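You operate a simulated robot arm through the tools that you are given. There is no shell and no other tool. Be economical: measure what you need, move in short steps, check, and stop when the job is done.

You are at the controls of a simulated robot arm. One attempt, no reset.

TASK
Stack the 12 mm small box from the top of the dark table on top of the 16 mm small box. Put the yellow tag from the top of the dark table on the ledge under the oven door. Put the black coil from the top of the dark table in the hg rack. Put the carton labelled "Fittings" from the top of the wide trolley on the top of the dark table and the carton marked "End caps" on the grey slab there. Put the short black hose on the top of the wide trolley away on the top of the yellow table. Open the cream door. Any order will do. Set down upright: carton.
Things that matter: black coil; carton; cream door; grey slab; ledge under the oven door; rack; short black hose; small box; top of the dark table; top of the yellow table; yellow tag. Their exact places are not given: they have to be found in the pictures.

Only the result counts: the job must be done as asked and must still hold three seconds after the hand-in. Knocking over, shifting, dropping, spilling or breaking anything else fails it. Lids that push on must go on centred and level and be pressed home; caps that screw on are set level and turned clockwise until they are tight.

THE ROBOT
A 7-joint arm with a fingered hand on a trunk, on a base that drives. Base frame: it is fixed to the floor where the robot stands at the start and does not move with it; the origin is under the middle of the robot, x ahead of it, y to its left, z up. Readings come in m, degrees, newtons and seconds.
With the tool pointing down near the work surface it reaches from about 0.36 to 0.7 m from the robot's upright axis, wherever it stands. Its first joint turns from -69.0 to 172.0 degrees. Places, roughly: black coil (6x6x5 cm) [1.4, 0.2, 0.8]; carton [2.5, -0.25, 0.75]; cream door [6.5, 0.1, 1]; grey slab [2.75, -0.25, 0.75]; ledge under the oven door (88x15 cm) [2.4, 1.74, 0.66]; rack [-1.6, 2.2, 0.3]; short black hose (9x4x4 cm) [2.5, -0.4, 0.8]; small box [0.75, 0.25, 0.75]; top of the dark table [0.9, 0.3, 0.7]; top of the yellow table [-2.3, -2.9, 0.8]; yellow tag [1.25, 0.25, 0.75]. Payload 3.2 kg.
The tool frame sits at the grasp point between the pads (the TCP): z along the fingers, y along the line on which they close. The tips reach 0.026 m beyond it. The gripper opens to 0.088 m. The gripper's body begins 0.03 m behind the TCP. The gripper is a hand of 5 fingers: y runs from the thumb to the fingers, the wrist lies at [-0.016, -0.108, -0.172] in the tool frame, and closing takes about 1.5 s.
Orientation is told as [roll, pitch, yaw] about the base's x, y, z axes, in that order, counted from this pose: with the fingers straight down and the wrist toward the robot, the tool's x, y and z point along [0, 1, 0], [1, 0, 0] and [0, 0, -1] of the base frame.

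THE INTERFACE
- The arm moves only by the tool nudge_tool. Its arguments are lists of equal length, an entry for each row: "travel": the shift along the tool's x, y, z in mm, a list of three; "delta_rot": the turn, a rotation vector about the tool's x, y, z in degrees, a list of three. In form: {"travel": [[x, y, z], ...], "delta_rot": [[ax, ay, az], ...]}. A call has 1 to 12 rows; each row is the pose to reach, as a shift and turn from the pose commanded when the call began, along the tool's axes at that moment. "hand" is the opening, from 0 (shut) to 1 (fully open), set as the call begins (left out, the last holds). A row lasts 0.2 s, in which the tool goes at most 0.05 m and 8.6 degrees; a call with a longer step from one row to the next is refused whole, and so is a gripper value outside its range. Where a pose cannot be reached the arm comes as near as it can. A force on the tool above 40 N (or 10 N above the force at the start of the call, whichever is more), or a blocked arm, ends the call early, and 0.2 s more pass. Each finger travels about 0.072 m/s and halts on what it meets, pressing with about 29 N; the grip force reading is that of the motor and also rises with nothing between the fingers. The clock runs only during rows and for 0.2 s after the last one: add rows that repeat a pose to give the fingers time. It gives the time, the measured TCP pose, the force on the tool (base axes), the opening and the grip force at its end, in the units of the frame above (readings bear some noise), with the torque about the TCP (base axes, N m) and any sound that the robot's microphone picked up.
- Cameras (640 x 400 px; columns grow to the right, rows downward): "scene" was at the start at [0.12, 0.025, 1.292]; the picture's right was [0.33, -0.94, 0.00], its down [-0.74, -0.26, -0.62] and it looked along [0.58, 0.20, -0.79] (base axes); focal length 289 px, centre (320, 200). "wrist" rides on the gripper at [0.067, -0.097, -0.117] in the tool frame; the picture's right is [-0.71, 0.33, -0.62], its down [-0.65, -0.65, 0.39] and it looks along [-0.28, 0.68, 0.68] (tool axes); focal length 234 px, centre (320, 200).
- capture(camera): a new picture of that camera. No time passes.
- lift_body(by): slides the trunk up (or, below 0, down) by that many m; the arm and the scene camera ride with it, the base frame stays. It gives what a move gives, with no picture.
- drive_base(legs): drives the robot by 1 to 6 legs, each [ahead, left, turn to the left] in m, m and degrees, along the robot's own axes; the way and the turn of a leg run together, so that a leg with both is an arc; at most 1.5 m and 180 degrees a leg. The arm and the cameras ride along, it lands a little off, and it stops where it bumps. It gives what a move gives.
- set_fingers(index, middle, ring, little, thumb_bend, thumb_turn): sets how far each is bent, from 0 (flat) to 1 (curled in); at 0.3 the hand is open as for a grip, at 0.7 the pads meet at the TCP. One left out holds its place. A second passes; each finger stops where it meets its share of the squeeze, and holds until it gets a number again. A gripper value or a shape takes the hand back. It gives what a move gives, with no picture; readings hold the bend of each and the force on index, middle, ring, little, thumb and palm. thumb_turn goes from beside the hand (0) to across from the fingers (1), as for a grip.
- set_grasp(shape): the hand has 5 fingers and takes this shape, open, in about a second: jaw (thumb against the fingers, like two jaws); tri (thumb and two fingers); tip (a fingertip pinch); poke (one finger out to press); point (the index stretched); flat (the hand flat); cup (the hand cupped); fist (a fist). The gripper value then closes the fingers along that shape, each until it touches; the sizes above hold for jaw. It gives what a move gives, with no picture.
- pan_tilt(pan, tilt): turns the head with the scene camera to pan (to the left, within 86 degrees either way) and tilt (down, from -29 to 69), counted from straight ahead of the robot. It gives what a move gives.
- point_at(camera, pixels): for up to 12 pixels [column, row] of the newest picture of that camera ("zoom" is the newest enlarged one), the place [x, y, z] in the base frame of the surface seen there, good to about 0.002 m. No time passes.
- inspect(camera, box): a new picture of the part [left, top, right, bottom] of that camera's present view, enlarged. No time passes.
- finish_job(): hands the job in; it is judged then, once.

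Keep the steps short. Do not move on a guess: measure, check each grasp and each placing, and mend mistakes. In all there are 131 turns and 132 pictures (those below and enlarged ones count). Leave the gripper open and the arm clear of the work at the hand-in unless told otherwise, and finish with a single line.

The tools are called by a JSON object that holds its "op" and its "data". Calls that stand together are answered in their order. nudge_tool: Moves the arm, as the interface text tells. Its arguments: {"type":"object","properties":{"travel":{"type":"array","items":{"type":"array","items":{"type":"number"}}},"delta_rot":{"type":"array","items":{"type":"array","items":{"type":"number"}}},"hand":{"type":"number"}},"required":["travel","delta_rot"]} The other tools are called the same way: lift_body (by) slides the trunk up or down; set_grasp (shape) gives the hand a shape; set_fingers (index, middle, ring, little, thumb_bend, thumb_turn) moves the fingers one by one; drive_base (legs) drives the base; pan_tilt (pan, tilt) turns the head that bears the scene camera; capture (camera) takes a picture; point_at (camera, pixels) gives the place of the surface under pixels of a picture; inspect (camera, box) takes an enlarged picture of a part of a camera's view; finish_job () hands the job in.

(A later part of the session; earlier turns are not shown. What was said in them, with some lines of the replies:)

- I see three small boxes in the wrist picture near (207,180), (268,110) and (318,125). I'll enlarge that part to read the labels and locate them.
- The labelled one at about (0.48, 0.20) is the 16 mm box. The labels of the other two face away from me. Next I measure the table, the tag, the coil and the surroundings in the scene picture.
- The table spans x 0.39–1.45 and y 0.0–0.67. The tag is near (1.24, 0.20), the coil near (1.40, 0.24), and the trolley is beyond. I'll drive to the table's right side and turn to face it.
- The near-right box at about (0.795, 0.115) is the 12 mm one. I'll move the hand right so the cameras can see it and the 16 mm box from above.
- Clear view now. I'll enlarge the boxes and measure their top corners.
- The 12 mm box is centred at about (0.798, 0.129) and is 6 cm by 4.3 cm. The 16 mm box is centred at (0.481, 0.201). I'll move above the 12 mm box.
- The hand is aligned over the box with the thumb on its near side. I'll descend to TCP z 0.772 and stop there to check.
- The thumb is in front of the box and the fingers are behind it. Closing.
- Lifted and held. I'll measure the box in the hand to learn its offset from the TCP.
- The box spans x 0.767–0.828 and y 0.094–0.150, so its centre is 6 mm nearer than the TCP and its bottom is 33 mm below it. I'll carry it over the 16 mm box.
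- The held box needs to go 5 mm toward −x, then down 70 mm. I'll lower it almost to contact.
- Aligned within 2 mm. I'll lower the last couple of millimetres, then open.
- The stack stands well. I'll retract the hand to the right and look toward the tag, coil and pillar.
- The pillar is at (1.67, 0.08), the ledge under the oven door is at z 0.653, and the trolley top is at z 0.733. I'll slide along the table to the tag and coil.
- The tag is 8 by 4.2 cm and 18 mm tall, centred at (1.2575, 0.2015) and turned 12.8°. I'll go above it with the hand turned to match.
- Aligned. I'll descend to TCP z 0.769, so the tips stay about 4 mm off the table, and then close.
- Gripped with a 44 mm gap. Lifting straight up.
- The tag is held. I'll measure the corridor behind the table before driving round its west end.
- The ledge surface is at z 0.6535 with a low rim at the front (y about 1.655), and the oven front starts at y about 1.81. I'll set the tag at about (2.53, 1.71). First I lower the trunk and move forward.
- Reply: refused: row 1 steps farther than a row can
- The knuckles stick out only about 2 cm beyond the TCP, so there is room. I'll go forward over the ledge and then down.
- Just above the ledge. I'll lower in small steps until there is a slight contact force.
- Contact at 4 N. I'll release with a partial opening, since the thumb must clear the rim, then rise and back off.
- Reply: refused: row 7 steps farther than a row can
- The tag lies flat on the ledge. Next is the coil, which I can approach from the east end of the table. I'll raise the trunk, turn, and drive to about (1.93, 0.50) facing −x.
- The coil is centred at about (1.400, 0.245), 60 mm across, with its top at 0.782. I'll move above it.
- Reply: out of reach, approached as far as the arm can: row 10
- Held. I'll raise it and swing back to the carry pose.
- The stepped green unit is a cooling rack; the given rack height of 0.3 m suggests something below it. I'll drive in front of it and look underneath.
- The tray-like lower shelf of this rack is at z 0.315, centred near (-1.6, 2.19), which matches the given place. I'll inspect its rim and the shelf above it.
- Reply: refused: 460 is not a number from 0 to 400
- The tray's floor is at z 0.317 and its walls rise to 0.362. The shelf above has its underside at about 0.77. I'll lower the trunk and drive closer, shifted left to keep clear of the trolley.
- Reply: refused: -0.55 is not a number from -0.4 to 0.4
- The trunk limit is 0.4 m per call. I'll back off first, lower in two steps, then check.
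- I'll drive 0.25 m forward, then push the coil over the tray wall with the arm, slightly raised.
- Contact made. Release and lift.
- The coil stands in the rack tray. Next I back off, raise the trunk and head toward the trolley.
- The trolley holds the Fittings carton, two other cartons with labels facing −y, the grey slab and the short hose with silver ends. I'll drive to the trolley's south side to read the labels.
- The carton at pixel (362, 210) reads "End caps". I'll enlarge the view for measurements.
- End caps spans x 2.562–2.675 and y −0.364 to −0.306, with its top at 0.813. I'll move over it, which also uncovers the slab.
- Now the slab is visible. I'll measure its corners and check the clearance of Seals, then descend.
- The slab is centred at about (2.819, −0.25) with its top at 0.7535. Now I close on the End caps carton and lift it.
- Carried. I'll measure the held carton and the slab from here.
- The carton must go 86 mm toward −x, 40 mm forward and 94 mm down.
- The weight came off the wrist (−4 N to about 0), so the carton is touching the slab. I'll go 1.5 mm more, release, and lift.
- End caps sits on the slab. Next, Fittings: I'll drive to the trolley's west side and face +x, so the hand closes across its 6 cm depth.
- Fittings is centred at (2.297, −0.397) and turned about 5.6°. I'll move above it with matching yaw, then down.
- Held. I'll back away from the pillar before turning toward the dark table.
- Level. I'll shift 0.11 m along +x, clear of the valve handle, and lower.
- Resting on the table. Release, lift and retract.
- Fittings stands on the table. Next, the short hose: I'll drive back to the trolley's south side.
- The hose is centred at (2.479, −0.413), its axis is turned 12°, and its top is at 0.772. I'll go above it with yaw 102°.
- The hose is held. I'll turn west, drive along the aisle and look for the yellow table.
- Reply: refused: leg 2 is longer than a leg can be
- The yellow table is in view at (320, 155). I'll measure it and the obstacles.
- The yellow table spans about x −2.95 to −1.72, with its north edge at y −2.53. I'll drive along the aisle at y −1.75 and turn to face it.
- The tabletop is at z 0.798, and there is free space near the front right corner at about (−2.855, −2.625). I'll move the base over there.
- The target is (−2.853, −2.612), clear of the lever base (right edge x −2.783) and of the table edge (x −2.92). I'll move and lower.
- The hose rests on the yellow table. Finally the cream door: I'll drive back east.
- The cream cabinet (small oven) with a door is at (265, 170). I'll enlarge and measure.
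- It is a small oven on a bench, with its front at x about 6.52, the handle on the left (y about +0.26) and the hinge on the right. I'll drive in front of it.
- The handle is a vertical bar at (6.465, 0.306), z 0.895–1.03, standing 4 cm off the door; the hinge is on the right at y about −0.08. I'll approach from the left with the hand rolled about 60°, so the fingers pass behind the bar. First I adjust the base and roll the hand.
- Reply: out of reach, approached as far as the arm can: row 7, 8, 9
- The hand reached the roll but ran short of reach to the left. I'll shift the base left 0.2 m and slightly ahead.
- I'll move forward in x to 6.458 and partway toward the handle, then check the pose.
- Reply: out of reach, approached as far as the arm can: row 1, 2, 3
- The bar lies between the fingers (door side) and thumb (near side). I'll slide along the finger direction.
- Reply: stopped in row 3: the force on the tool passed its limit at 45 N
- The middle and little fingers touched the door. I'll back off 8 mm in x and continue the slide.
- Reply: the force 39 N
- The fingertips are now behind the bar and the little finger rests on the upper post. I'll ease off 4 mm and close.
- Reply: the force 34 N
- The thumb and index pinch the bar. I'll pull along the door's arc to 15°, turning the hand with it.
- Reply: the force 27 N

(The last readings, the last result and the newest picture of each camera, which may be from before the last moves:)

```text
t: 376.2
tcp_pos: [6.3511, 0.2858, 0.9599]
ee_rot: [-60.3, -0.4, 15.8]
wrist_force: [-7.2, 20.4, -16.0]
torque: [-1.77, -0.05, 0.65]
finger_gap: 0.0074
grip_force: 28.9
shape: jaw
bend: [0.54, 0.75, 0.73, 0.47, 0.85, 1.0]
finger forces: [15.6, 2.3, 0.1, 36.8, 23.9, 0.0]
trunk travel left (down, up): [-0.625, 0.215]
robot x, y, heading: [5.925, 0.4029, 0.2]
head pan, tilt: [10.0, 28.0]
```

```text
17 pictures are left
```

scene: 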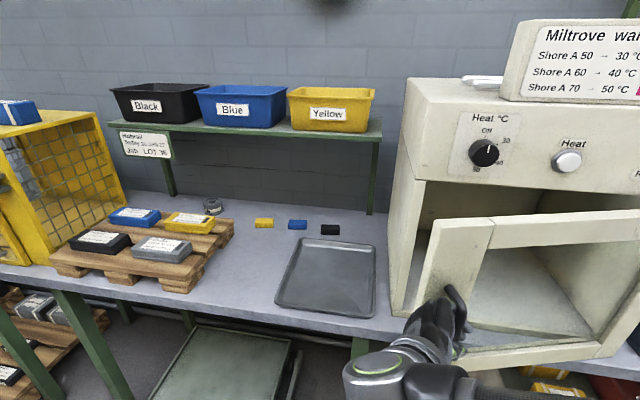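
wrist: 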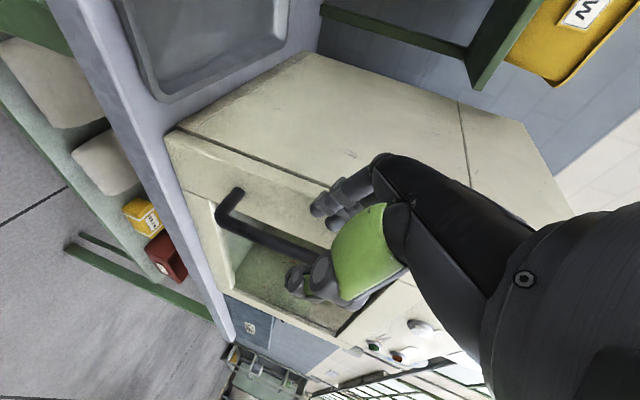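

The door follows smoothly at about 15°. I continue the same arc for another 20°.

{"op": "nudge_tool", "data": {"travel": [[-2.5, -34, 4], [-7, -66, 11.5], [-12, -98, 21], [-19, -129, 33]], "delta_rot": [[-4.3, 0, -2.5], [-8.7, 0, -5], [-13, 0, -7.5], [-17.3, 0, -10]]}}

{"op": "capture", "data": {"camera": "scene"}}

```text
t: 376.7
tcp_pos: [6.3318, 0.2765, 0.9604]
ee_rot: [-59.7, 1.1, 22.0]
wrist_force: [-0.9, 1.5, -13.2]
torque: [-1.2, -0.28, 0.24]
finger_gap: 0.0078
grip_force: 28.6
shape: jaw
bend: [0.54, 0.75, 0.73, 0.48, 0.85, 1.0]
finger forces: [18.8, 4.2, 0.0, 26.3, 23.7, 0.0]
out of reach, approached as far as the arm can: row 1, 2
trunk travel left (down, up): [-0.625, 0.215]
robot x, y, heading: [5.9256, 0.4035, 0.2]
head pan, tilt: [10.0, 28.0]
stopped in row 2: the force on the tool passed its limit at 46 N (the readings are from after the stop); the commanded pose is now the measured one
```

```text
16 pictures are left
```

scene: 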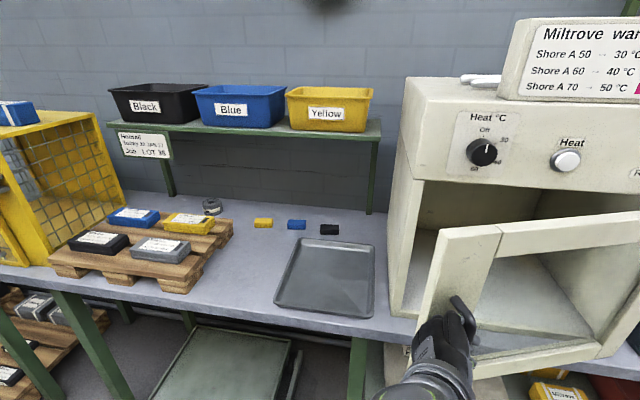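

The arm is at its limit. A base arc about the hinge keeps the grip rigid with the door, so I'll drive three small arcs of 6° each.

{"op": "drive_base", "data": {"legs": [[-0.0485, -0.0625, 6], [-0.0485, -0.0625, 6], [-0.0485, -0.0625, 6]]}}

{"op": "capture", "data": {"camera": "scene"}}

```text
t: 379.1
tcp_pos: [6.2364, 0.2092, 0.9601]
ee_rot: [-59.5, 1.2, 40.0]
wrist_force: [-6.4, 6.5, -5.0]
torque: [-1.03, -0.63, 0.27]
finger_gap: 0.0078
grip_force: 29.0
shape: jaw
bend: [0.54, 0.75, 0.73, 0.48, 0.85, 1.0]
finger forces: [18.8, 3.8, 0.0, 26.2, 24.2, 0.1]
trunk travel left (down, up): [-0.625, 0.215]
robot x, y, heading: [5.8187, 0.2039, 17.7]
head pan, tilt: [10.0, 28.0]
stopped in leg 3: the force on the tool passed its limit at 41 N (the readings are from after the stop); the commanded pose is now the measured one
```

```text
15 pictures are left
```

scene: 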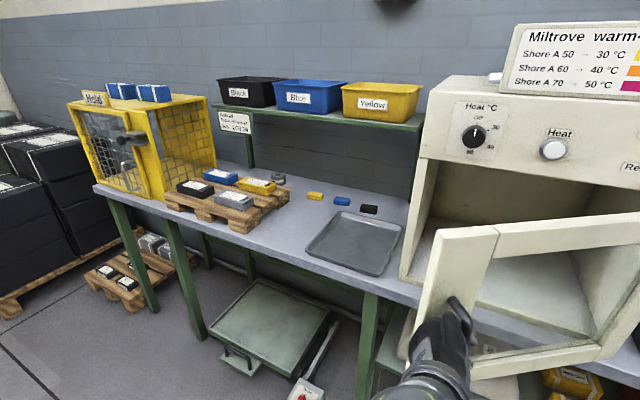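

Works: the door is at roughly 36–40°. I continue with more arcs.

{"op": "drive_base", "data": {"legs": [[-0.049, -0.061, 6], [-0.049, -0.061, 6], [-0.049, -0.061, 6], [-0.049, -0.061, 6]]}}

{"op": "drive_base", "data": {"legs": [[-0.049, -0.061, 6], [-0.049, -0.061, 6], [-0.049, -0.061, 6]]}}

{"op": "capture", "data": {"camera": "scene"}}

```text
t: 382.1
tcp_pos: [6.1485, 0.0771, 0.9591]
ee_rot: [-59.5, 1.2, 64.2]
wrist_force: [-24.0, 10.9, -16.6]
torque: [-1.14, -1.09, 0.63]
finger_gap: 0.0077
grip_force: 28.8
shape: jaw
bend: [0.54, 0.75, 0.73, 0.48, 0.86, 1.0]
finger forces: [19.4, 2.1, 0.1, 37.2, 23.3, 0.0]
trunk travel left (down, up): [-0.625, 0.215]
robot x, y, heading: [5.7667, -0.1015, 41.7]
head pan, tilt: [10.0, 28.0]
```

```text
t: 384.5
tcp_pos: [6.1213, -0.035, 0.9588]
ee_rot: [-59.3, 1.5, 82.7]
wrist_force: [-15.7, 1.3, -1.0]
torque: [-0.47, -1.13, 0.31]
finger_gap: 0.0076
grip_force: 28.8
shape: jaw
bend: [0.54, 0.75, 0.73, 0.47, 0.87, 1.0]
finger forces: [19.8, 3.0, 0.1, 24.7, 24.6, 0.1]
trunk travel left (down, up): [-0.625, 0.215]
robot x, y, heading: [5.8126, -0.3173, 58.7]
head pan, tilt: [10.0, 28.0]
stopped in leg 3: the force on the tool passed its limit at 43 N (the readings are from after the stop); the commanded pose is now the measured one
```

```text
14 pictures are left
```

scene: 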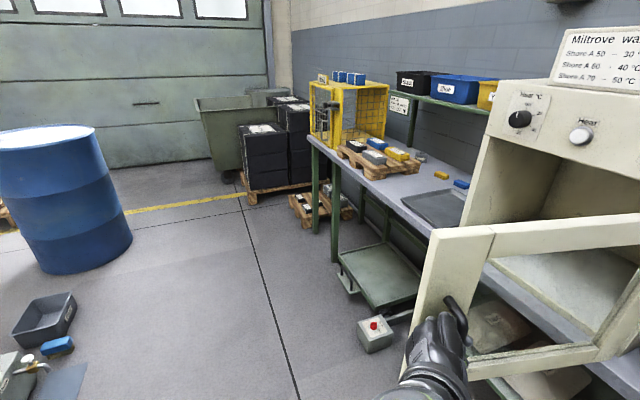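

The door is at about 78°. Two more small arcs take it to about 90°.

{"op": "drive_base", "data": {"legs": [[-0.049, -0.061, 6], [-0.045, -0.058, 5.5]]}}

{"op": "point_at", "data": {"camera": "scene", "pixels": [[480, 240], [620, 225]]}}

```text
t: 386.1
tcp_pos: [6.1222, -0.1117, 0.9584]
ee_rot: [-59.2, 1.4, 93.8]
wrist_force: [-26.6, -1.2, -6.9]
torque: [-0.31, -1.44, 0.56]
finger_gap: 0.0076
grip_force: 28.9
shape: jaw
bend: [0.54, 0.75, 0.73, 0.47, 0.87, 1.0]
finger forces: [20.2, 2.1, 0.1, 30.5, 23.4, 0.1]
trunk travel left (down, up): [-0.625, 0.215]
robot x, y, heading: [5.8725, -0.4527, 70.2]
head pan, tilt: [10.0, 28.0]
```

```text
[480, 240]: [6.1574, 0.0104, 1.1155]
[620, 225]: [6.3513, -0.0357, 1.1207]
```

The door is at about 90°. I'll release gently with a partial opening and slide the fingers out.

{"op": "nudge_tool", "data": {"travel": [[0, 0, 0], [0, 0, 0], [0, 0, 0], [0, 0, -10], [0, 0, -25], [0, 0, -45], [0, 0, -70], [0, 0, -100]], "delta_rot": [[0, 0, 0], [0, 0, 0], [0, 0, 0], [0, 0, 0], [0, 0, 0], [0, 0, 0], [0, 0, 0], [0, 0, 0]], "hand": 0.38}}

{"op": "capture", "data": {"camera": "scene"}}

```text
t: 387.9
tcp_pos: [6.0381, -0.1173, 1.0082]
ee_rot: [-59.0, 1.4, 93.8]
wrist_force: [0.2, 0.2, 0.2]
torque: [0.02, -0.06, 0.0]
finger_gap: 0.0332
grip_force: 0.1
shape: jaw
bend: [0.54, 0.48, 0.73, 0.53, 0.39, 1.0]
finger forces: [0.0, 0.0, 0.0, 0.1, 0.0, 0.0]
trunk travel left (down, up): [-0.625, 0.215]
robot x, y, heading: [5.8765, -0.4526, 70.7]
head pan, tilt: [10.0, 28.0]
```

```text
13 pictures are left
```

scene: 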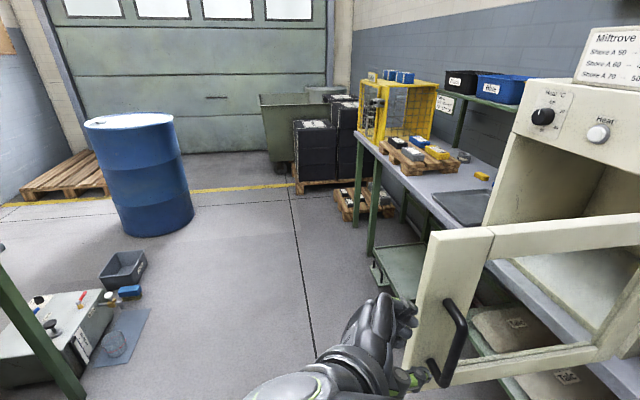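

{"op": "point_at", "data": {"camera": "scene", "pixels": [[450, 242], [620, 222], [425, 330], [620, 350]]}}

{"op": "drive_base", "data": {"legs": [[-0.3, 0, 0]]}}

{"op": "nudge_tool", "data": {"travel": [[0, 0, 0], [0, 0, 0], [0, 0, 0], [0, 0, 0]], "delta_rot": [[0, 0, 0], [0, 0, 0], [0, 0, 0], [0, 0, 0]], "hand": 1}}

{"op": "capture", "data": {"camera": "scene"}}

```text
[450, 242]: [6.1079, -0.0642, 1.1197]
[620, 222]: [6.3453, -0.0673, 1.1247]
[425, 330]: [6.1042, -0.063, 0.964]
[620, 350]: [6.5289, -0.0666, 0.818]
```

```text
t: 390.0
tcp_pos: [5.9377, -0.4008, 1.0084]
ee_rot: [-58.9, 1.4, 93.9]
wrist_force: [0.7, -0.6, 0.1]
torque: [0.01, 0.02, 0.01]
finger_gap: 0.0336
grip_force: 0.0
shape: jaw
bend: [0.54, 0.48, 0.73, 0.53, 0.39, 1.0]
finger forces: [0.1, 0.0, 0.0, 0.0, 0.0, 0.1]
trunk travel left (down, up): [-0.625, 0.215]
robot x, y, heading: [5.7739, -0.7339, 70.4]
head pan, tilt: [10.0, 28.0]
```

```text
t: 391.0
tcp_pos: [5.9379, -0.3987, 1.0084]
ee_rot: [-58.9, 1.4, 93.9]
wrist_force: [-0.4, -0.8, -0.3]
torque: [0.0, -0.03, -0.02]
finger_gap: 0.0878
grip_force: 0.1
shape: jaw
bend: [0.3, 0.3, 0.3, 0.3, 0.3, 0.97]
finger forces: [0.1, 0.1, 0.0, 0.1, 0.1, 0.0]
trunk travel left (down, up): [-0.625, 0.215]
robot x, y, heading: [5.771, -0.7365, 70.0]
head pan, tilt: [10.0, 28.0]
```

```text
12 pictures are left
```

scene: 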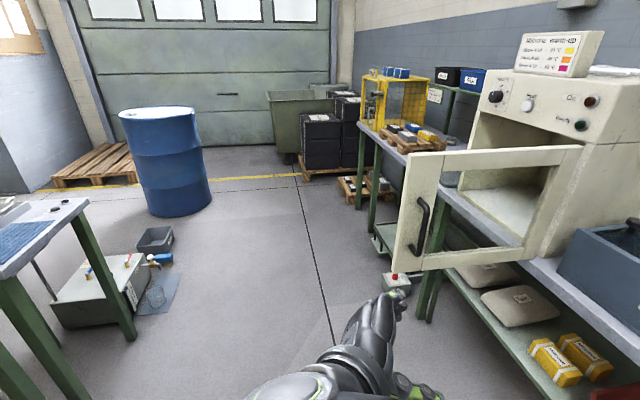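

The door stands open at 90°, and all the placements were checked. The hand is open and clear, so I hand the job in.

{"op": "finish_job", "data": {}}

```text
The job is handed in.
```

I finished all seven parts and handed the job in; the one guess was the coil, since nothing was labelled "hg rack", so I put it in the lower tray of the cooling rack, which matches the given place.
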